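You operate a simulated robot arm through the tools that you are given. There is no shell and no other tool.

You run a simulated robot arm. Do the job below in one go: nothing can be reset, and whatever is moved stays where it is left.

Task
Roll the bubbles out of both sections on the black board, then dust section 62.
Fine: use the yellow cloth; roller and cloth go back where they were. Set down upright: hand roller. What is to be rubbed or washed off counts as gone when no trace of it is left.

It is judged by the outcome, as a careful person would: the job done as asked, and still so three seconds after it is handed in. It fails if anything else is knocked over, pushed out of place, dropped, spilled or broken. Flat cloth is picked up by pressing the open fingertips on it (5 to 10 N) and closing them slowly along it; thin cloth reads only 2 to 8 mm in the jaws.

Robot
A 7-joint arm with a three-finger gripper, fixed in place. Base frame: the origin is on the floor under the middle of its stand, x ahead of it, y to its left, z up; the work surface is at about z = 0.8. Lengths are in m, angles in rad, forces in N, time in s.
It reaches about 1.342 m from its shoulder. Its first joint turns from -2.897 to 2.897 rad. Payload 2.69 kg.
The tool frame sits at the grasp point between the pads (the TCP): z along the fingers, y along the line on which they close. The tips reach 0.03 m beyond it. The gripper opens to 0.128 m; its body begins 0.117 m behind the TCP.
Orientation is that of the tool frame in the base frame, as [roll, pitch, yaw] about the fixed x, y, z axes, in that order (R = Rz(yaw) Ry(pitch) Rx(roll)). With the fingers straight down and closing along the base's y, the tool's x points along the base's -x, its y along +y and its z along -z.

Tools
- The arm moves only by the tool send_rows. Its argument "targets" is a list of rows, each an object (a shift or turn left out is 0, a gripper value left out holds the last) with "jaw": the gripper command, from -1 (fully open) to 1 (shut), values between in proportion; "offset": the shift along the tool's x, y, z in m, a list of three; "delta_rot": the turn, a rotation vector about the tool's x, y, z in rad, a list of three. In form: [{"jaw": jaw, "offset": [x, y, z], "delta_rot": [rx, ry, rz]}, ...]. A call has 1 to 20 rows; each row shifts and turns the commanded pose from where the row before left it, along the tool's axes as they then stand. Each row takes 0.2 s and may step no farther than 0.05 m and 0.15 rad from the row before; otherwise, or with a gripper value out of range, the whole call is refused. Where a pose cannot be reached the arm comes as near as it can. A force on the tool above 60 N (or 10 N above the force at the start of the call, whichever is more), or a blocked arm, ends the call early, and 0.2 s more pass. Each finger travels about 0.127 m/s and halts on what it meets, pressing with about 33 N; the grip force reading is that of the motor and also rises with nothing between the fingers. The clock runs only during rows and for 0.2 s after the last one: add rows that do not move to give the fingers time. It gives the time, the measured TCP pose, the force on the tool (base axes), the opening and the grip force at its end, in the units of the frame above (readings bear some noise), with the torque about the TCP (base axes, N m) and any sound that the robot's microphone picked up, and new pictures: "show" is both (left out), scene, wrist or none.
- Cameras (640 x 400 px; columns grow to the right, rows downward): "scene" is fixed at [0.3994, -0.4975, 1.4543]; the picture's right is [0.71, -0.71, 0.00], its down [-0.54, -0.54, -0.64] and it looks along [0.46, 0.45, -0.77] (base axes); focal length 317 px, centre (320, 200). "wrist" rides on the gripper at [0.058, 0.054, -0.131] in the tool frame; the picture's right is [-0.68, 0.74, 0.00], its down [-0.62, -0.57, -0.55] and it looks along [-0.40, -0.37, 0.84] (tool axes); focal length 234 px, centre (320, 200). There is no depth. A picture from a camera that has moved, and an enlarged one, comes with that camera's place and axes in the base frame and with its lens.
- slide_trunk(by): moves the trunk up (or, below 0, down) by that many m; the arm rides with it, the base frame stays. It gives what a move gives, with no picture.
- enlarge(camera, box): a new picture of the part [left, top, right, bottom] of that camera's present view, enlarged. No time passes.
- job_done(): hands the job in; it is judged then, once.

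Places have to be worked out from the pictures, the camera data and where the tool is seen. Open the gripper and draw the arm clear of the work before you hand the job in, unless the task says otherwise.

The tools are called after ">>>" as a command line: name --argument value ..., lists and objects as JSON in quotes. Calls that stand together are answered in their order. send_rows: Moves the arm, as the interface text tells. Its arguments: {"type":"object","properties":{"targets":{"type":"array"},"show":{"type":"string","enum":["both","scene","wrist","none"]}},"required":["targets"]} The other tools are called the same way: slide_trunk (by) moves the trunk up or down; enlarge (camera, box) takes an enlarged picture of a part of a camera's view; job_done () hands the job in.

At the start:

```text
time_s: 0.0
position: [0.7332, -0.2561, 1.1704]
tcp_rot: [-3.141, 0.002, 3.141]
contact_force: [0.1, -0.7, -0.7]
wrist_torque: [-0.01, -0.02, 0.0]
opening: 0.128
finger_force: 0.1
trunk travel left (down, up): [-0.15, 0.2]
```

scene: 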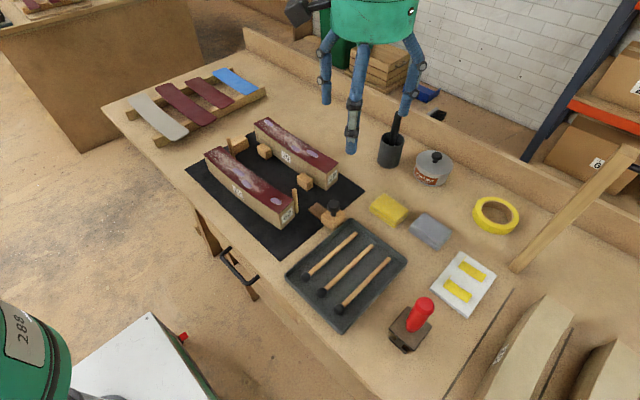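
wrist: 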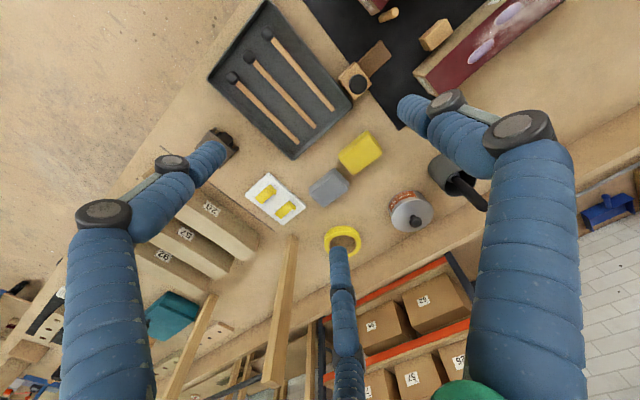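

I'll first look closer at the work table before moving anything.

>>> enlarge --camera "scene" --box '[180, 100, 380, 260]'

>>> enlarge --camera "scene" --box '[280, 180, 540, 360]'

>>> enlarge --camera "wrist" --box '[180, 0, 580, 250]'

```text
2.50 times, centred on (280, 180) of scene
camera zoom: at [0.3994, -0.4975, 1.4543], right [0.71, -0.71, 0.0], down [-0.54, -0.54, -0.64], along [0.46, 0.45, -0.77], focal length 792 px, centre (420, 250)
```

zoom: 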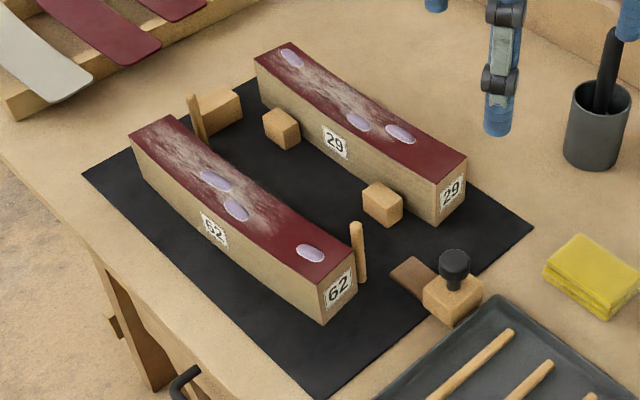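

```text
2.22 times, centred on (410, 270) of scene
camera zoom: at [0.3994, -0.4975, 1.4543], right [0.71, -0.71, 0.0], down [-0.54, -0.54, -0.64], along [0.46, 0.45, -0.77], focal length 704 px, centre (120, 44)
```

zoom: 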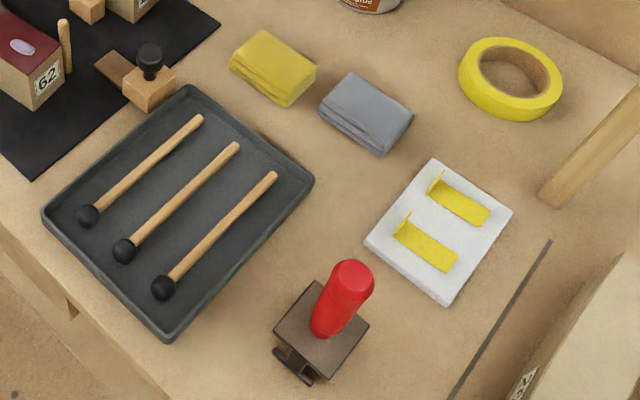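

```text
1.60 times, centred on (380, 125) of wrist
camera zoom: at [0.6749, -0.2017, 1.3044], right [0.68, 0.74, 0.0], down [0.62, -0.57, 0.55], along [0.4, -0.37, -0.84], focal length 375 px, centre (224, 320)
```

zoom: 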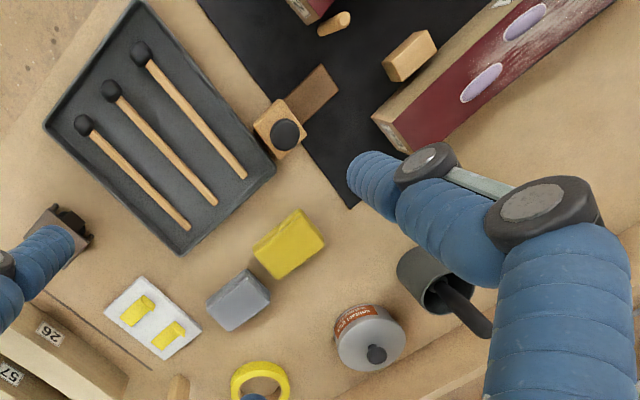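

I need to tell which tool is the roller: enlarging the red-handled tool, the block with the black knob, and the cloths.

>>> enlarge --camera "scene" --box '[375, 285, 455, 365]'

>>> enlarge --camera "scene" --box '[300, 180, 380, 240]'

>>> enlarge --camera "wrist" --box '[160, 100, 320, 220]'

>>> enlarge --camera "scene" --box '[195, 135, 305, 235]'

>>> enlarge --camera "scene" --box '[240, 105, 350, 205]'

>>> enlarge --camera "scene" --box '[360, 180, 520, 320]'

```text
5.00 times, centred on (415, 325) of scene
camera zoom: at [0.3994, -0.4975, 1.4543], right [0.71, -0.71, 0.0], down [-0.54, -0.54, -0.64], along [0.46, 0.45, -0.77], focal length 1584 px, centre (-155, -425)
```

zoom: 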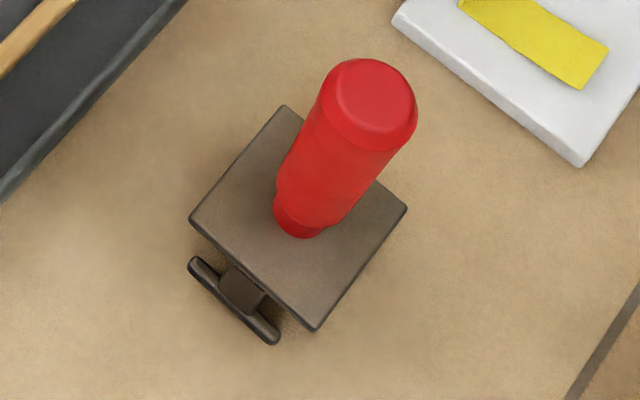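

```text
6.67 times, centred on (340, 210) of scene
camera zoom: at [0.3994, -0.4975, 1.4543], right [0.71, -0.71, 0.0], down [-0.54, -0.54, -0.64], along [0.46, 0.45, -0.77], focal length 2111 px, centre (187, 133)
```

zoom: 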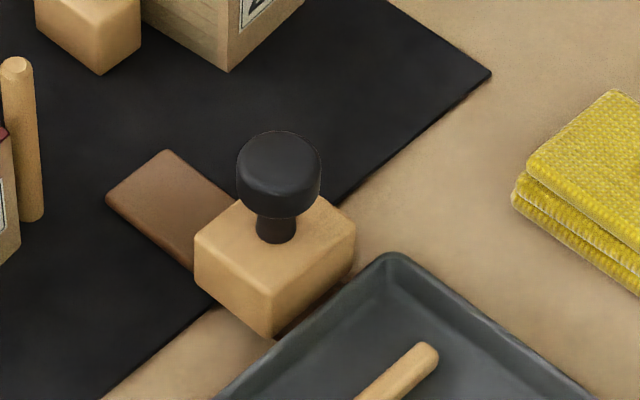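

```text
3.33 times, centred on (240, 160) of wrist
camera zoom: at [0.6749, -0.2017, 1.3044], right [0.68, 0.74, 0.0], down [0.62, -0.57, 0.55], along [0.4, -0.37, -0.84], focal length 781 px, centre (587, 333)
```

zoom: 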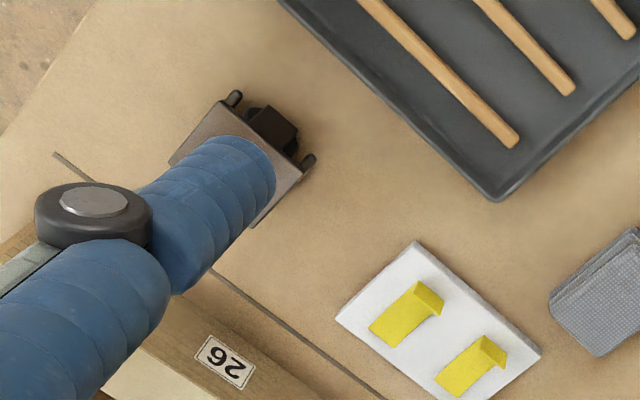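

```text
4.00 times, centred on (250, 185) of scene
camera zoom: at [0.3994, -0.4975, 1.4543], right [0.71, -0.71, 0.0], down [-0.54, -0.54, -0.64], along [0.46, 0.45, -0.77], focal length 1267 px, centre (600, 260)
```

zoom: 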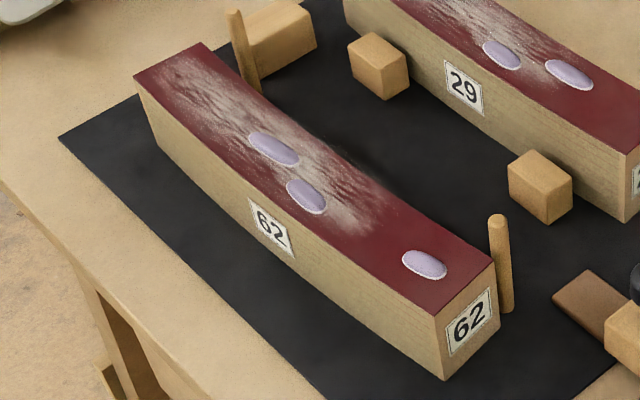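

```text
4.00 times, centred on (295, 155) of scene
camera zoom: at [0.3994, -0.4975, 1.4543], right [0.71, -0.71, 0.0], down [-0.54, -0.54, -0.64], along [0.46, 0.45, -0.77], focal length 1267 px, centre (420, 380)
```

zoom: 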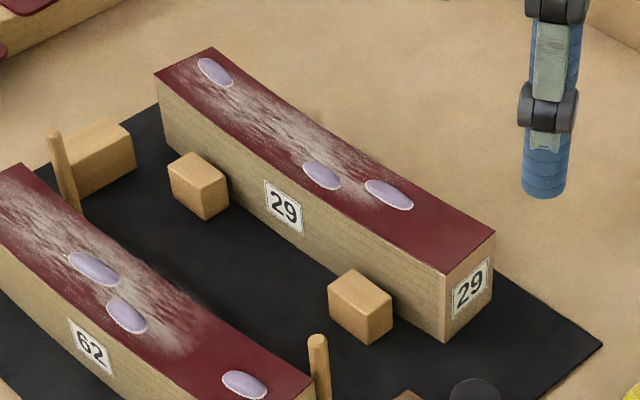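

```text
2.86 times, centred on (440, 250) of scene
camera zoom: at [0.3994, -0.4975, 1.4543], right [0.71, -0.71, 0.0], down [-0.54, -0.54, -0.64], along [0.46, 0.45, -0.77], focal length 905 px, centre (-23, 57)
```

zoom: 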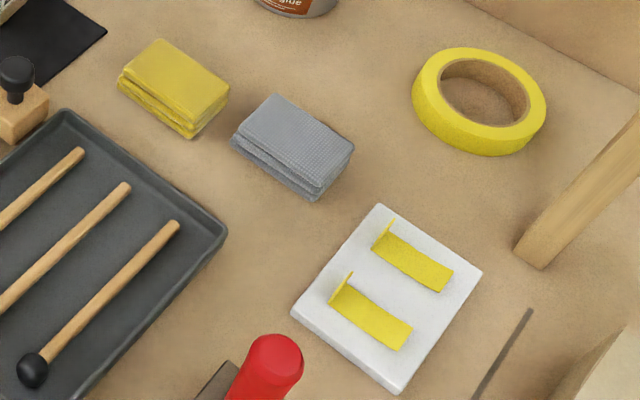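

The red-handled tool stands near (0.66, -0.48) and the knobbed block near (0.76, -0.19). I'll bring the wrist camera closer to the red tool to see what is underneath it.

>>> send_rows --targets '[{"jaw": -1, "offset": [0.03, -0.02, 0.015]}, {"offset": [0.03, -0.02, 0.015]}, {"offset": [0.03, -0.02, 0.015]}, {"offset": [0.03, -0.02, 0.015]}, {"offset": [0.03, -0.02, 0.015]}, {"offset": [0.03, -0.02, 0.015]}, {"offset": [0, 0, 0]}]' --show "both"

```text
time_s: 1.6
position: [0.5502, -0.3718, 1.0807]
tcp_rot: [-3.141, 0.0, -3.141]
contact_force: [-0.2, 0.0, -0.2]
wrist_torque: [0.04, 0.0, -0.02]
opening: 0.1281
finger_force: 0.1
trunk travel left (down, up): [-0.15, 0.2]
camera wrist: at [0.4922, -0.3181, 1.214], right [0.68, 0.74, 0.0], down [0.62, -0.57, 0.55], along [0.4, -0.37, -0.84], focal length 234 px, centre (320, 200)
```

scene: 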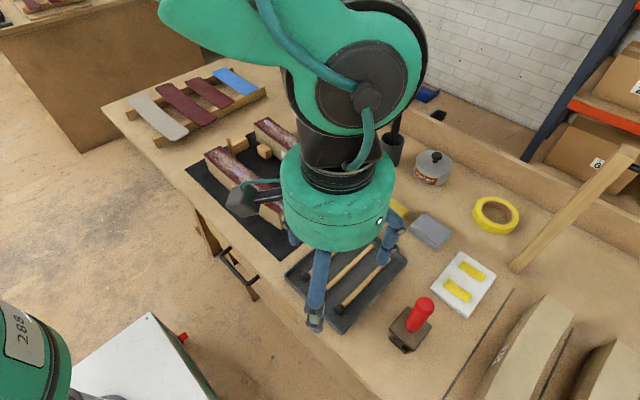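
wrist: 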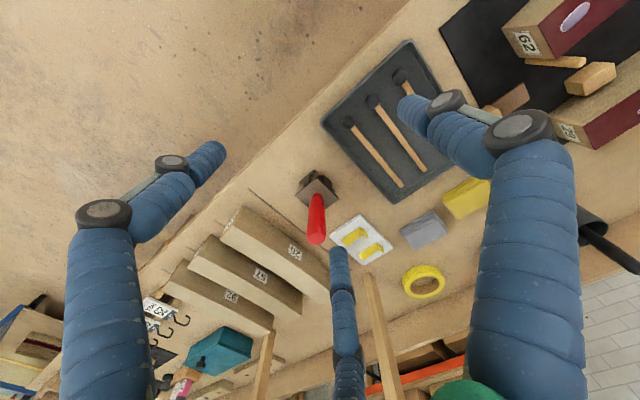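

>>> enlarge --camera "wrist" --box '[270, 150, 370, 250]'

>>> enlarge --camera "wrist" --box '[470, 0, 640, 120]'

```text
4.00 times, centred on (320, 200) of wrist
camera zoom: at [0.4922, -0.3181, 1.214], right [0.68, 0.74, 0.0], down [0.62, -0.57, 0.55], along [0.4, -0.37, -0.84], focal length 937 px, centre (320, 200)
```

zoom: 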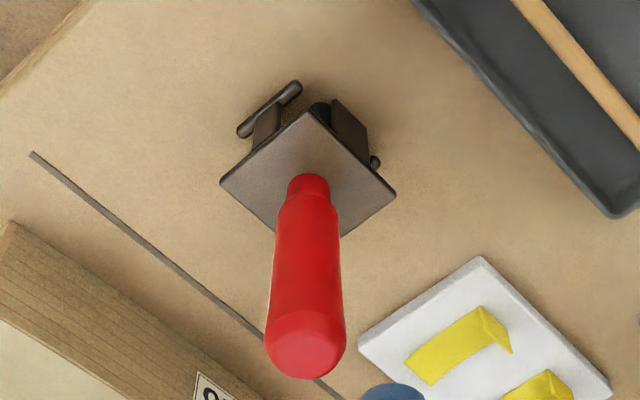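

```text
3.33 times, centred on (555, 60) of wrist
camera zoom: at [0.4922, -0.3181, 1.214], right [0.68, 0.74, 0.0], down [0.62, -0.57, 0.55], along [0.4, -0.37, -0.84], focal length 781 px, centre (-463, 667)
```

zoom: 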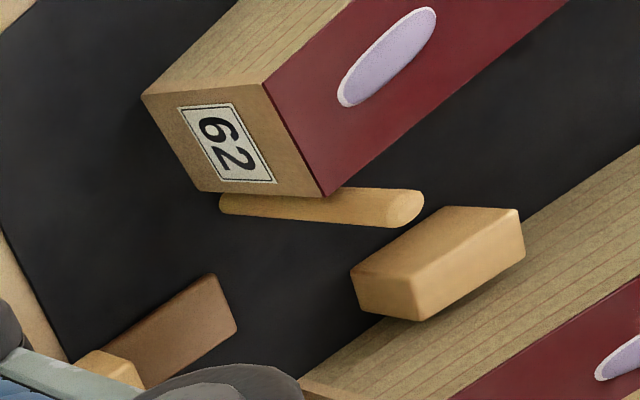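

The red-handled tool has cheeks with a black wheel between them and feet bars underneath: this is the hand roller. I'll check how the three fingers close in free air.

>>> send_rows --targets '[{"jaw": 0}, {"jaw": 0}, {"jaw": 0}, {"jaw": 0}]' --show "wrist"

>>> send_rows --targets '[{"jaw": 1}, {"jaw": 1}, {"jaw": 1}, {"jaw": 1}]' --show "both"

```text
time_s: 2.6
position: [0.5521, -0.3722, 1.0806]
tcp_rot: [3.14, 0.003, -3.141]
contact_force: [-0.2, -0.3, 0.4]
wrist_torque: [-0.01, -0.02, 0.01]
opening: 0.0643
finger_force: 0.0
trunk travel left (down, up): [-0.15, 0.2]
camera wrist: at [0.4928, -0.3177, 1.2141], right [0.68, 0.74, 0.0], down [0.62, -0.57, 0.55], along [0.4, -0.37, -0.84], focal length 234 px, centre (320, 200)
```

wrist: 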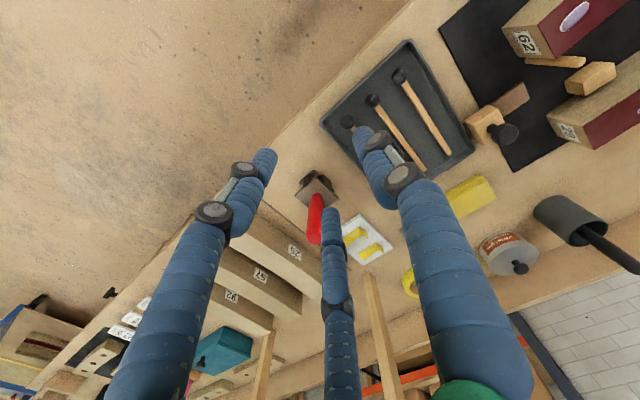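

```text
time_s: 3.6
position: [0.5509, -0.3716, 1.0813]
tcp_rot: [3.141, 0.002, 3.141]
contact_force: [-0.3, 0.5, 0.5]
wrist_torque: [-0.01, 0.0, -0.01]
opening: 0.0019
finger_force: 31.8
trunk travel left (down, up): [-0.15, 0.2]
camera wrist: at [0.4928, -0.3177, 1.2141], right [0.68, 0.74, 0.0], down [0.62, -0.57, 0.55], along [0.4, -0.37, -0.84], focal length 234 px, centre (320, 200)
```

scene: 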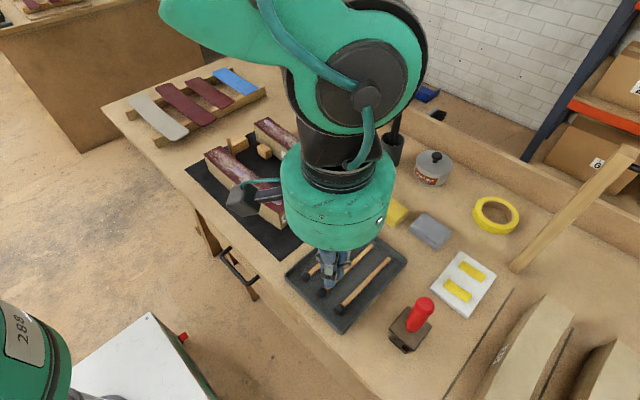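
wrist: 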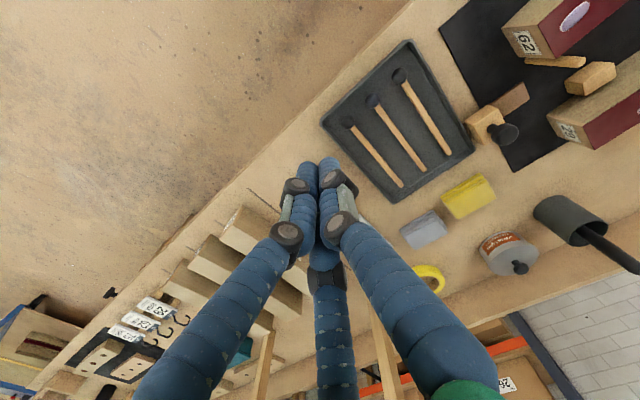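

The gripper is a centric three-jaw. Now I'll open it and fly over the two sections (tips stay well above everything) to see their shape, bubbles and dust from above.

>>> send_rows --targets '[{"jaw": -1, "offset": [0, 0, -0.04]}, {"offset": [-0.006, 0.045, 0]}, {"offset": [-0.006, 0.045, 0]}, {"offset": [-0.006, 0.045, 0]}, {"offset": [-0.006, 0.045, 0]}, {"offset": [-0.006, 0.045, 0]}, {"offset": [-0.006, 0.045, 0]}, {"offset": [-0.006, 0.045, 0]}, {"offset": [-0.006, 0.045, 0]}, {"offset": [-0.006, 0.045, 0]}, {"offset": [-0.006, 0.045, 0]}, {"offset": [-0.006, 0.045, 0]}, {"offset": [0, 0, 0]}]' --show "both"

```text
time_s: 6.4
position: [0.615, 0.12, 1.1231]
tcp_rot: [-3.14, 0.0, -3.141]
contact_force: [0.4, 0.2, -0.1]
wrist_torque: [-0.09, 0.04, 0.01]
opening: 0.1279
finger_force: 0.0
trunk travel left (down, up): [-0.15, 0.2]
camera wrist: at [0.5569, 0.1735, 1.2564], right [0.68, 0.74, 0.0], down [0.62, -0.57, 0.55], along [0.4, -0.37, -0.84], focal length 234 px, centre (320, 200)
```

scene: 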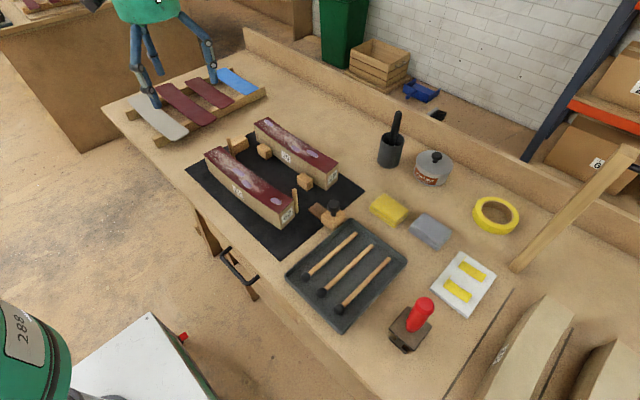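
wrist: 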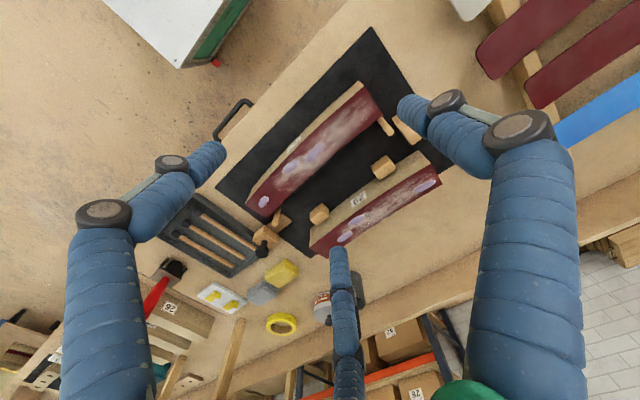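

>>> enlarge --camera "wrist" --box '[210, 60, 460, 260]'

>>> enlarge --camera "wrist" --box '[230, 70, 410, 230]'

>>> enlarge --camera "scene" --box '[190, 100, 350, 240]'

```text
2.00 times, centred on (335, 160) of wrist
camera zoom: at [0.5569, 0.1735, 1.2564], right [0.68, 0.74, 0.0], down [0.62, -0.57, 0.55], along [0.4, -0.37, -0.84], focal length 468 px, centre (290, 280)
```

zoom: 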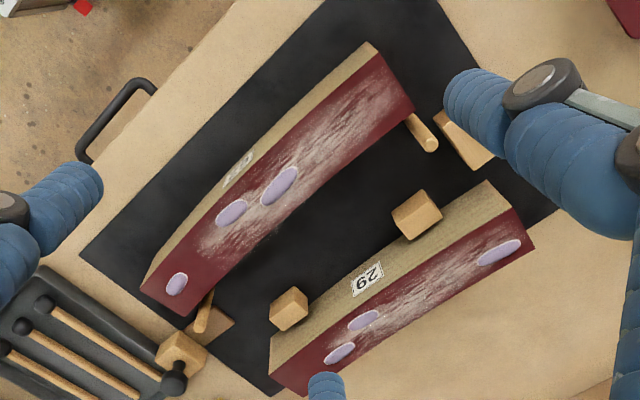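

```text
2.50 times, centred on (320, 150) of wrist
camera zoom: at [0.5569, 0.1735, 1.2564], right [0.68, 0.74, 0.0], down [0.62, -0.57, 0.55], along [0.4, -0.37, -0.84], focal length 585 px, centre (320, 325)
```

zoom: 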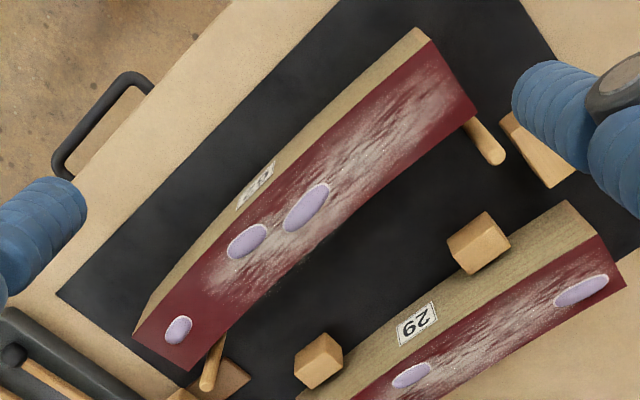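

```text
2.86 times, centred on (270, 170) of scene
camera zoom: at [0.3994, -0.4975, 1.4543], right [0.71, -0.71, 0.0], down [-0.54, -0.54, -0.64], along [0.46, 0.45, -0.77], focal length 905 px, centre (463, 286)
```

zoom: 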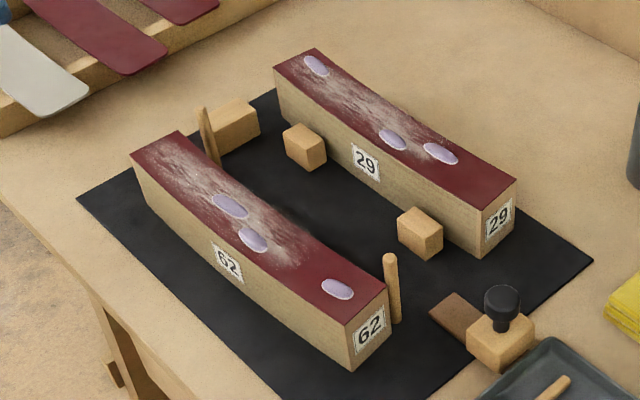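

Sections appear curved in plan with flat tops (z≈0.87). I'll enlarge each section for precise edge positions.

>>> enlarge --camera "wrist" --box '[240, 130, 320, 220]'

>>> enlarge --camera "wrist" --box '[300, 70, 390, 160]'

>>> enlarge --camera "wrist" --box '[300, 150, 380, 260]'

>>> enlarge --camera "wrist" --box '[370, 140, 460, 230]'

>>> enlarge --camera "scene" --box '[200, 140, 300, 230]'

>>> enlarge --camera "scene" --box '[250, 110, 350, 200]'

```text
4.44 times, centred on (280, 175) of wrist
camera zoom: at [0.5569, 0.1735, 1.2564], right [0.68, 0.74, 0.0], down [0.62, -0.57, 0.55], along [0.4, -0.37, -0.84], focal length 1041 px, centre (498, 311)
```

zoom: 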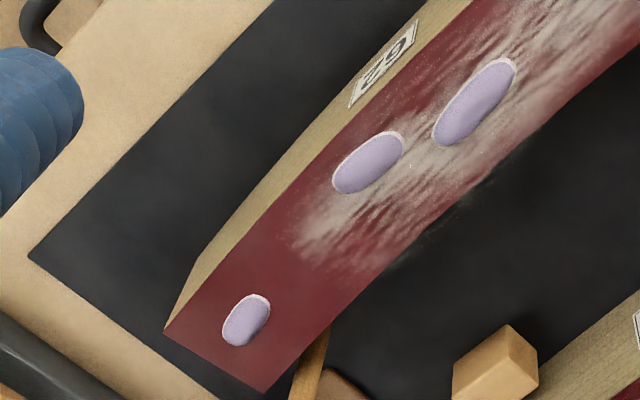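

```text
4.44 times, centred on (345, 115) of wrist
camera zoom: at [0.5569, 0.1735, 1.2564], right [0.68, 0.74, 0.0], down [0.62, -0.57, 0.55], along [0.4, -0.37, -0.84], focal length 1041 px, centre (209, 578)
```

zoom: 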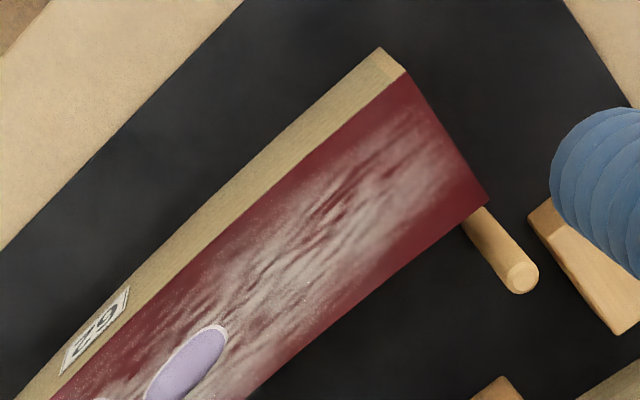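

```text
3.64 times, centred on (340, 205) of wrist
camera zoom: at [0.5569, 0.1735, 1.2564], right [0.68, 0.74, 0.0], down [0.62, -0.57, 0.55], along [0.4, -0.37, -0.84], focal length 852 px, centre (247, 182)
```

zoom: 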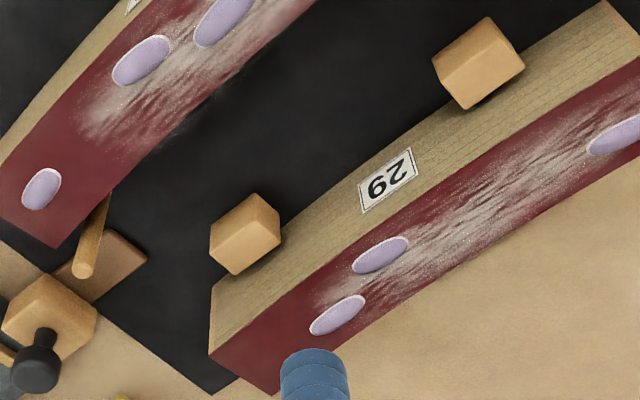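

```text
4.44 times, centred on (415, 185) of wrist
camera zoom: at [0.5569, 0.1735, 1.2564], right [0.68, 0.74, 0.0], down [0.62, -0.57, 0.55], along [0.4, -0.37, -0.84], focal length 1041 px, centre (-102, 267)
```

zoom: 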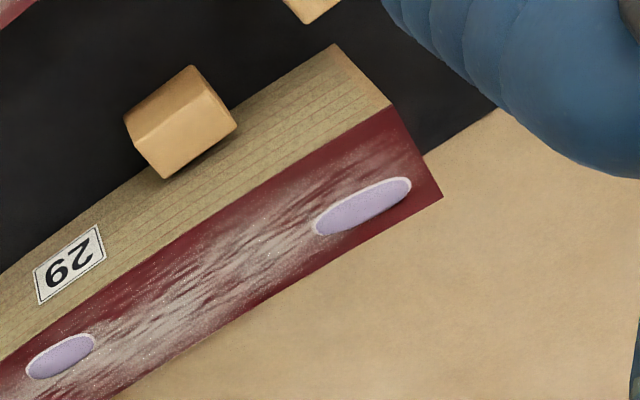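

```text
4.44 times, centred on (250, 185) of scene
camera zoom: at [0.3994, -0.4975, 1.4543], right [0.71, -0.71, 0.0], down [-0.54, -0.54, -0.64], along [0.46, 0.45, -0.77], focal length 1408 px, centre (631, 267)
```

zoom: 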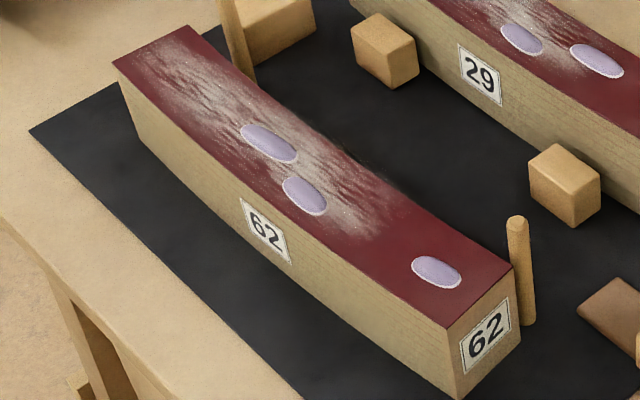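

```text
4.44 times, centred on (300, 155) of scene
camera zoom: at [0.3994, -0.4975, 1.4543], right [0.71, -0.71, 0.0], down [-0.54, -0.54, -0.64], along [0.46, 0.45, -0.77], focal length 1408 px, centre (409, 400)
```

zoom: 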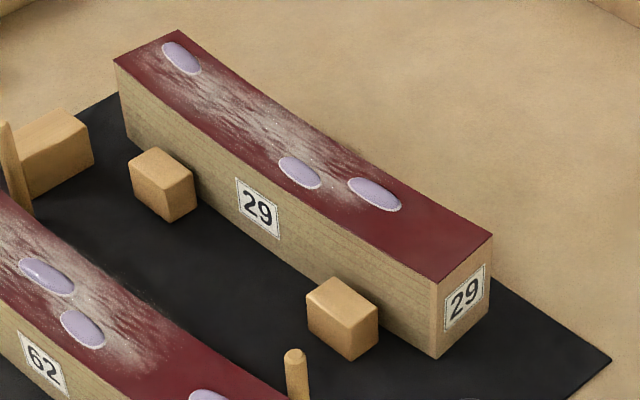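

Section geometry is clear: tops at z≈0.87, lengths along y, slightly bowed toward −x. Now I go back to look at the roller from a lower angle to see its wheel and feet.

>>> send_rows --targets '[{"offset": [0.0086, -0.0428, 0.004]}, {"offset": [0.0086, -0.0428, 0.004]}, {"offset": [0.0086, -0.0428, 0.004]}, {"offset": [0.0086, -0.0428, 0.004]}, {"offset": [0.0086, -0.0428, 0.004]}, {"offset": [0.0086, -0.0428, 0.004]}, {"offset": [0.0086, -0.0428, 0.004]}, {"offset": [0.0086, -0.0428, 0.004]}, {"offset": [0.0086, -0.0428, 0.004]}, {"offset": [0.0086, -0.0428, 0.004]}, {"offset": [0.0086, -0.0428, 0.004]}, {"offset": [0, 0, 0.045], "delta_rot": [0.068, -0.074, 0]}, {"offset": [0, 0, 0.04], "delta_rot": [0.068, -0.074, 0]}, {"delta_rot": [0.068, -0.074, 0]}, {"delta_rot": [0.068, -0.074, 0]}, {"offset": [0, 0, 0]}]' --show "both"

```text
time_s: 9.8
position: [0.5266, -0.3524, 0.9948]
tcp_rot: [-2.861, 0.294, -3.099]
contact_force: [-1.0, 0.7, 0.2]
wrist_torque: [-0.01, -0.04, 0.0]
opening: 0.1279
finger_force: 0.2
trunk travel left (down, up): [-0.15, 0.2]
camera wrist: at [0.4354, -0.2687, 1.0855], right [0.68, 0.74, 0.0], down [0.41, -0.37, 0.83], along [0.61, -0.56, -0.55], focal length 234 px, centre (320, 200)
```

scene: 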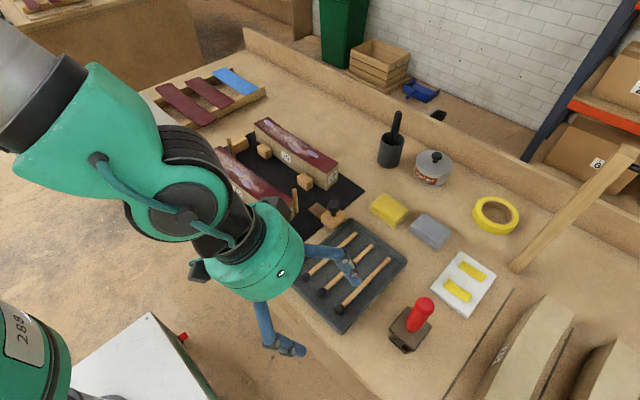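
wrist: 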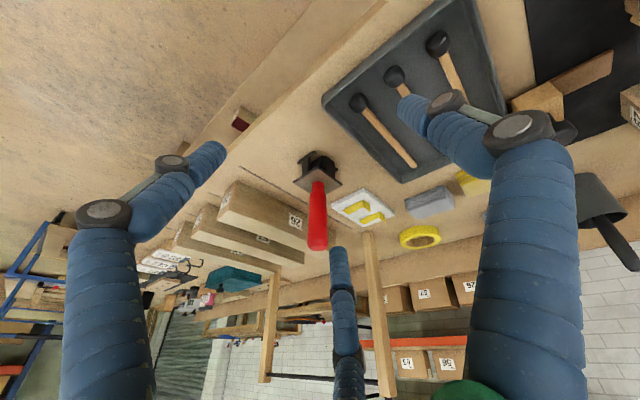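

>>> enlarge --camera "wrist" --box '[270, 140, 370, 260]'

>>> enlarge --camera "wrist" --box '[295, 145, 345, 195]'

>>> enlarge --camera "wrist" --box '[400, 150, 520, 230]'

```text
3.33 times, centred on (320, 200) of wrist
camera zoom: at [0.4354, -0.2687, 1.0855], right [0.68, 0.74, 0.0], down [0.41, -0.37, 0.83], along [0.61, -0.56, -0.55], focal length 781 px, centre (320, 200)
```

zoom: 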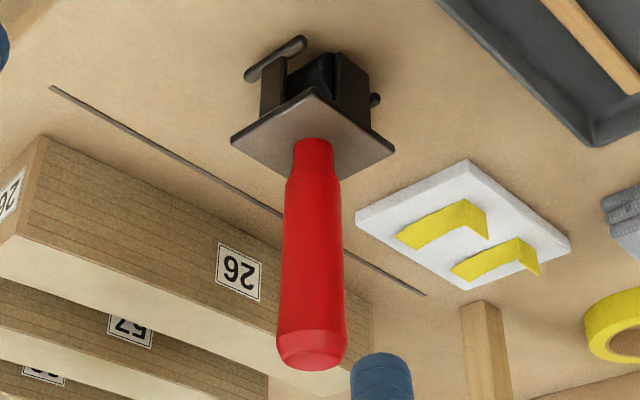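

```text
8.00 times, centred on (320, 170) of wrist
camera zoom: at [0.4354, -0.2687, 1.0855], right [0.68, 0.74, 0.0], down [0.41, -0.37, 0.83], along [0.61, -0.56, -0.55], focal length 1873 px, centre (320, 440)
```

zoom: 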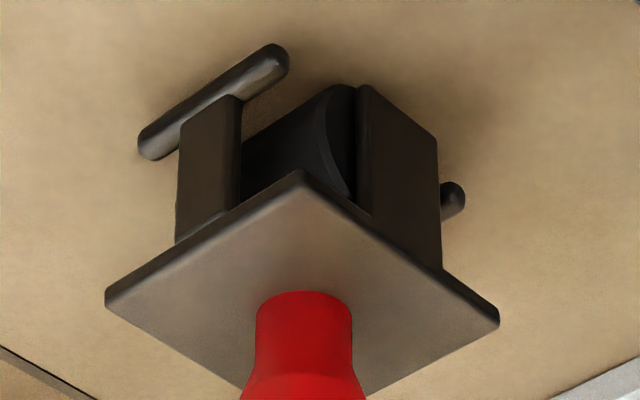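

```text
5.00 times, centred on (460, 190) of wrist
camera zoom: at [0.4354, -0.2687, 1.0855], right [0.68, 0.74, 0.0], down [0.41, -0.37, 0.83], along [0.61, -0.56, -0.55], focal length 1171 px, centre (-380, 250)
```

zoom: 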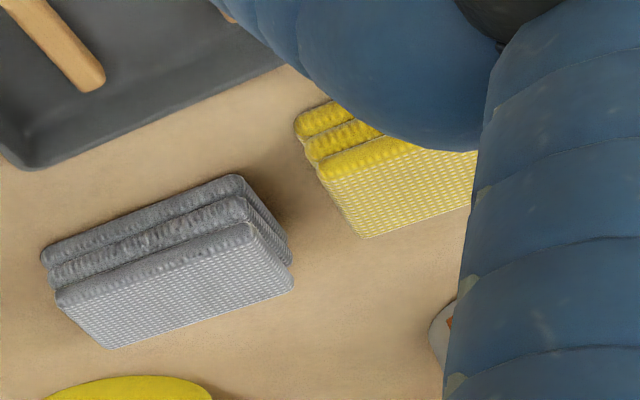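

The view confirms it: wheel with its axle along x between two cheeks, with foot bars at each side; handle centre ≈ (0.660, −0.479), top z ≈ 0.962. I'll straighten the tool and rise, then align above the handle.

>>> send_rows --targets '[{"offset": [0, 0, -0.03], "delta_rot": [-0.068, 0.074, 0]}, {"offset": [0, 0, -0.03], "delta_rot": [-0.068, 0.074, 0]}, {"offset": [0, 0, -0.03], "delta_rot": [-0.068, 0.074, 0]}, {"offset": [0, 0, -0.02], "delta_rot": [-0.068, 0.074, 0]}, {"offset": [0, 0, 0]}, {"offset": [0, 0, 0]}]' --show "none"

```text
time_s: 11.2
position: [0.508, -0.3338, 1.0988]
tcp_rot: [3.142, 0.0, -3.139]
contact_force: [-0.3, -0.8, 0.4]
wrist_torque: [0.03, 0.02, 0.01]
opening: 0.1281
finger_force: 0.1
trunk travel left (down, up): [-0.15, 0.2]
```

Now moving above the roller handle at z≈1.10 with the jaws partly open.

>>> send_rows --targets '[{"jaw": -0.5, "offset": [-0.0304, -0.029, 0]}, {"offset": [-0.0304, -0.029, 0]}, {"offset": [-0.0304, -0.029, 0]}, {"offset": [-0.0304, -0.029, 0]}, {"offset": [-0.0304, -0.029, 0]}, {"offset": [0, 0, 0]}, {"offset": [0, 0, 0]}]' --show "both"

```text
time_s: 12.8
position: [0.6585, -0.4817, 1.099]
tcp_rot: [3.141, -0.001, -3.142]
contact_force: [0.2, 0.0, 0.6]
wrist_torque: [0.0, -0.03, 0.03]
opening: 0.096
finger_force: 0.0
trunk travel left (down, up): [-0.15, 0.2]
camera wrist: at [0.6005, -0.4274, 1.2309], right [0.68, 0.74, 0.0], down [0.62, -0.57, 0.55], along [0.4, -0.37, -0.84], focal length 234 px, centre (320, 200)
```

scene: 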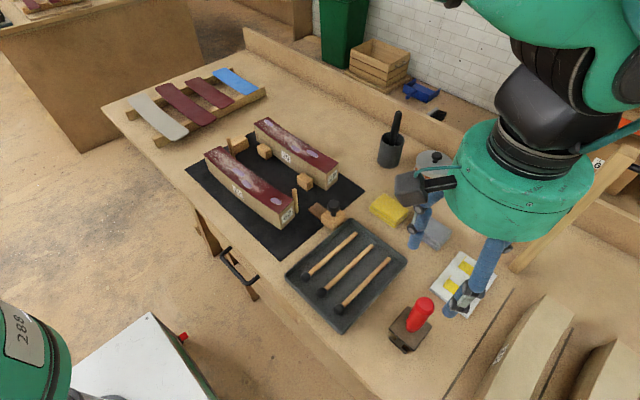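
wrist: 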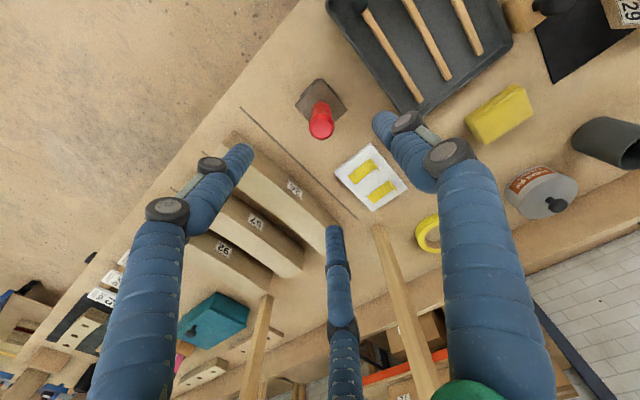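

>>> enlarge --camera "wrist" --box '[280, 70, 360, 150]'

```text
5.00 times, centred on (320, 110) of wrist
camera zoom: at [0.6005, -0.4274, 1.2309], right [0.68, 0.74, 0.0], down [0.62, -0.57, 0.55], along [0.4, -0.37, -0.84], focal length 1171 px, centre (320, 650)
```

zoom: 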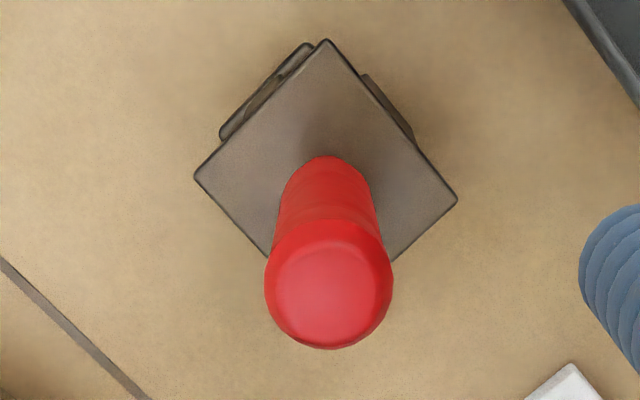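

The handle axis is at about (0.658, −0.478). Descend around it to z≈0.917 and close.

>>> send_rows --targets '[{"offset": [0, 0.0035, 0.035]}, {"offset": [0, 0, 0.04]}, {"offset": [0, 0, 0.04]}, {"offset": [0, 0, 0.04]}, {"offset": [0, 0, 0.027]}, {"offset": [0, 0, 0]}, {"offset": [0, 0, 0]}]' --show "both"

```text
time_s: 14.4
position: [0.6557, -0.4761, 0.9164]
tcp_rot: [3.139, 0.001, 3.141]
contact_force: [0.0, -0.3, 0.7]
wrist_torque: [0.0, -0.04, 0.03]
opening: 0.0961
finger_force: 0.0
trunk travel left (down, up): [-0.15, 0.2]
camera wrist: at [0.5983, -0.4234, 1.049], right [0.68, 0.74, 0.0], down [0.62, -0.57, 0.55], along [0.4, -0.37, -0.84], focal length 234 px, centre (320, 200)
```

scene: 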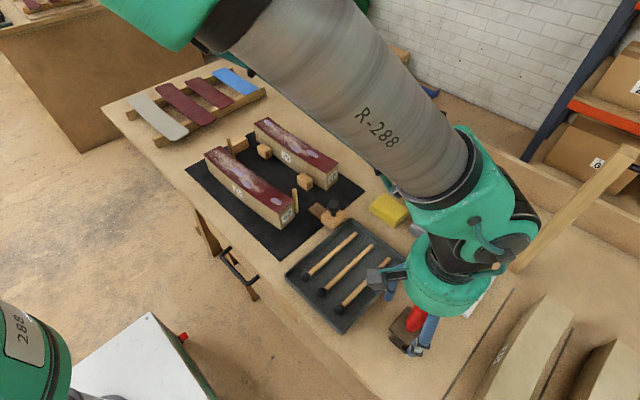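
wrist: 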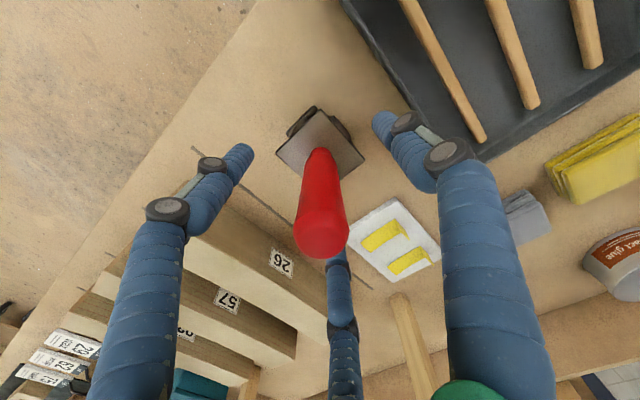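

The handle is centred between the fingers; closing gradually.

>>> send_rows --targets '[{"jaw": -0.1}, {"jaw": 0.2}, {"jaw": 0.4}, {"jaw": 0.5}, {"jaw": 0.6}, {"jaw": 0.8}, {"jaw": 1.0}, {"jaw": 1.0}]' --show "both"

```text
time_s: 16.2
position: [0.6566, -0.4772, 0.9158]
tcp_rot: [3.141, 0.0, -3.14]
contact_force: [0.7, -1.2, 0.3]
wrist_torque: [-0.06, -0.08, 0.0]
opening: 0.0298
finger_force: 32.9
trunk travel left (down, up): [-0.15, 0.2]
camera wrist: at [0.5985, -0.4237, 1.0489], right [0.68, 0.74, 0.0], down [0.62, -0.57, 0.55], along [0.4, -0.37, -0.84], focal length 234 px, centre (320, 200)
```

scene: 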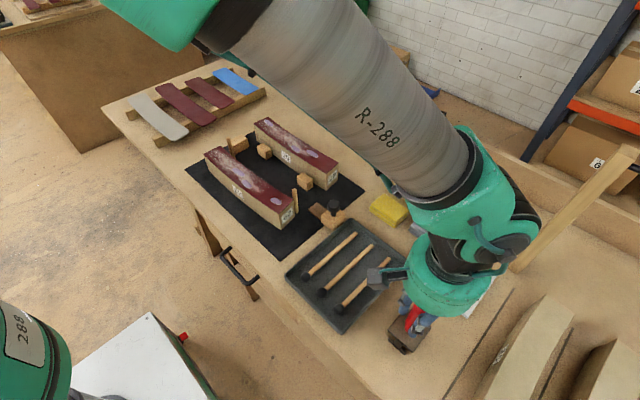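
wrist: 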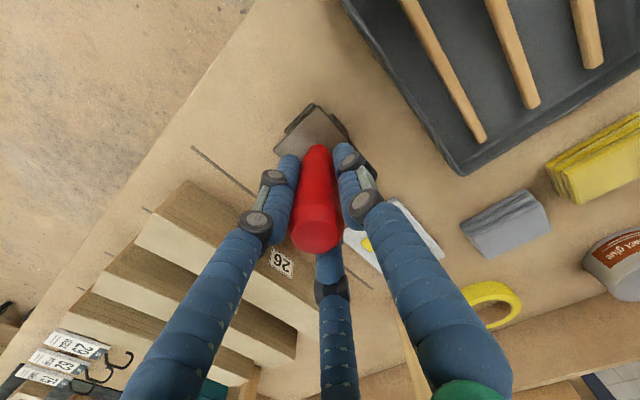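

Gripped firmly (0.0298 m opening). The roller's home grasp pose is (0.657, −0.477, 0.916). Lift straight up.

>>> send_rows --targets '[{"jaw": 1, "offset": [0, 0, -0.01]}, {"offset": [0, 0, -0.03]}, {"offset": [0, 0, -0.045]}, {"offset": [0, 0, -0.045]}, {"offset": [0, 0, -0.045]}, {"offset": [0, 0, -0.045]}, {"offset": [0, 0, -0.045]}, {"offset": [0, 0, -0.035]}, {"offset": [0, 0, 0]}]' --show "both"

```text
time_s: 18.2
position: [0.6534, -0.4787, 1.215]
tcp_rot: [3.141, -0.001, 3.141]
contact_force: [0.4, -0.3, 0.1]
wrist_torque: [0.03, -0.02, 0.02]
opening: 0.0274
finger_force: 32.3
trunk travel left (down, up): [-0.15, 0.2]
camera wrist: at [0.5961, -0.424, 1.3479], right [0.68, 0.74, 0.0], down [0.62, -0.57, 0.55], along [0.4, -0.37, -0.84], focal length 234 px, centre (320, 200)
```

scene: 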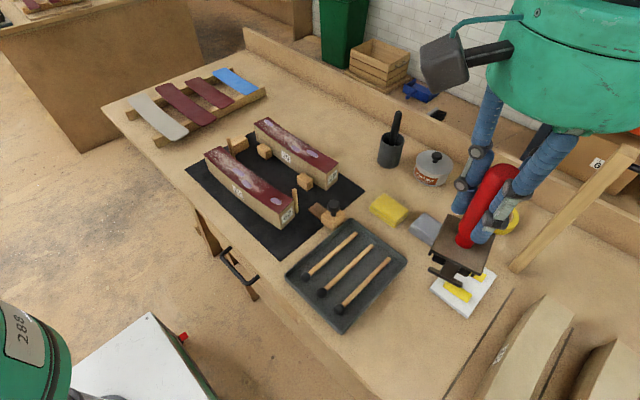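
wrist: 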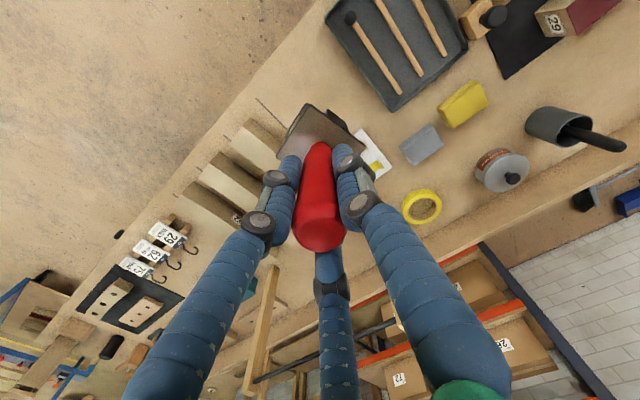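

Lifted. I'll check the roller in the hand — its tilt, wheel and feet.

>>> enlarge --camera "scene" --box '[410, 150, 550, 300]'

>>> enlarge --camera "wrist" --box '[260, 80, 380, 260]'

```text
2.67 times, centred on (480, 225) of scene
camera zoom: at [0.3994, -0.4975, 1.4543], right [0.71, -0.71, 0.0], down [-0.54, -0.54, -0.64], along [0.46, 0.45, -0.77], focal length 844 px, centre (-107, 133)
```

zoom: 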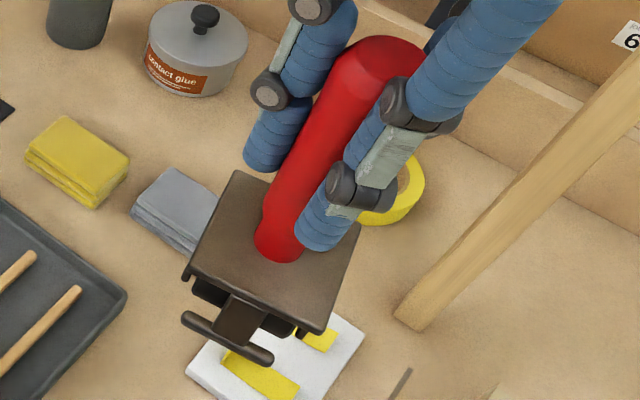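

```text
2.22 times, centred on (320, 170) of wrist
camera zoom: at [0.5961, -0.424, 1.3479], right [0.68, 0.74, 0.0], down [0.62, -0.57, 0.55], along [0.4, -0.37, -0.84], focal length 520 px, centre (320, 267)
```

zoom: 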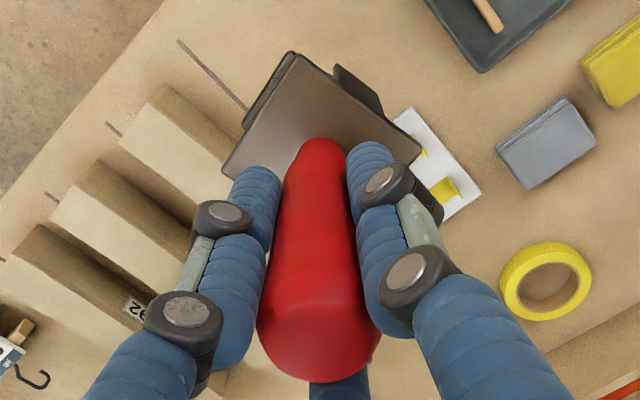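

I'll tilt the held roller so the scene camera can see the wheel and feet from below.

>>> send_rows --targets '[{"delta_rot": [0.1, 0.1, 0]}, {"delta_rot": [0.1, 0.1, 0]}, {"delta_rot": [0.1, 0.1, 0]}, {"delta_rot": [0.1, 0.1, 0]}, {"delta_rot": [0.1, 0.1, 0]}, {"delta_rot": [0.1, 0.1, 0]}, {"delta_rot": [0, 0, 0]}]' --show "scene"

>>> enlarge --camera "scene" --box '[400, 150, 540, 300]'

```text
time_s: 19.8
position: [0.6569, -0.4747, 1.217]
tcp_rot: [-2.462, -0.56, 2.939]
contact_force: [-0.1, 0.2, 0.9]
wrist_torque: [-0.02, 0.05, -0.01]
opening: 0.0024
finger_force: 31.3
trunk travel left (down, up): [-0.15, 0.2]
```

scene: 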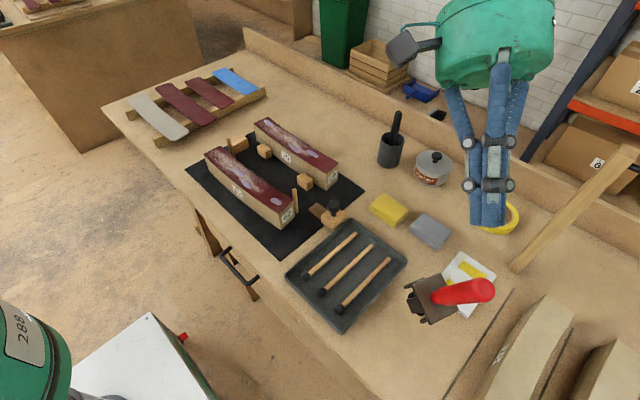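

```text
2.67 times, centred on (470, 225) of scene
camera zoom: at [0.3994, -0.4975, 1.4543], right [0.71, -0.71, 0.0], down [-0.54, -0.54, -0.64], along [0.46, 0.45, -0.77], focal length 844 px, centre (-80, 133)
```

zoom: 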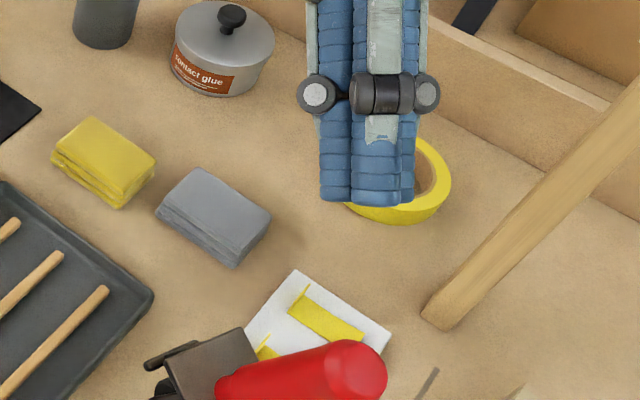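

The roller has slipped out of the fingers (opening 0.002). I'll hold still and see where it is.

>>> send_rows --targets '[{"offset": [0, 0, 0]}, {"offset": [0, 0, 0]}, {"offset": [0, 0, 0]}]' --show "both"

>>> enlarge --camera "scene" --box '[360, 210, 520, 350]'

```text
time_s: 20.6
position: [0.6578, -0.4756, 1.2168]
tcp_rot: [-2.465, -0.557, 2.942]
contact_force: [-0.7, 1.1, 0.3]
wrist_torque: [-0.01, 0.03, -0.01]
opening: 0.002
finger_force: 31.1
trunk travel left (down, up): [-0.15, 0.2]
camera wrist: at [0.6698, -0.3515, 1.3076], right [0.44, 0.5, -0.75], down [0.9, -0.28, 0.34], along [-0.05, -0.82, -0.57], focal length 234 px, centre (320, 200)
```

scene: 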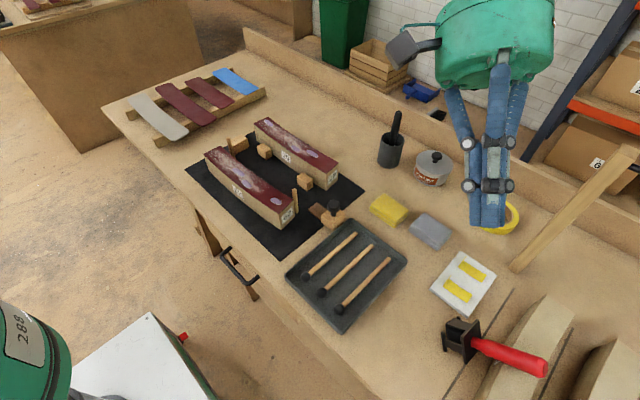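
wrist: 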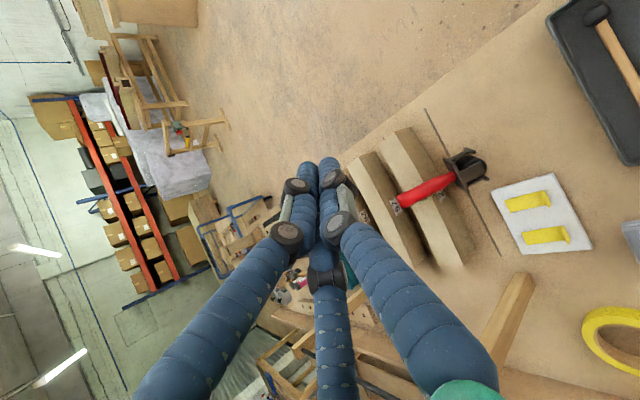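

```text
2.86 times, centred on (440, 280) of scene
camera zoom: at [0.3994, -0.4975, 1.4543], right [0.71, -0.71, 0.0], down [-0.54, -0.54, -0.64], along [0.46, 0.45, -0.77], focal length 905 px, centre (-23, -29)
```

zoom: 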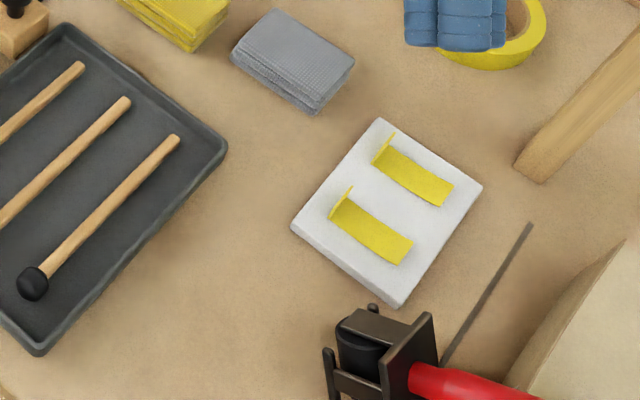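

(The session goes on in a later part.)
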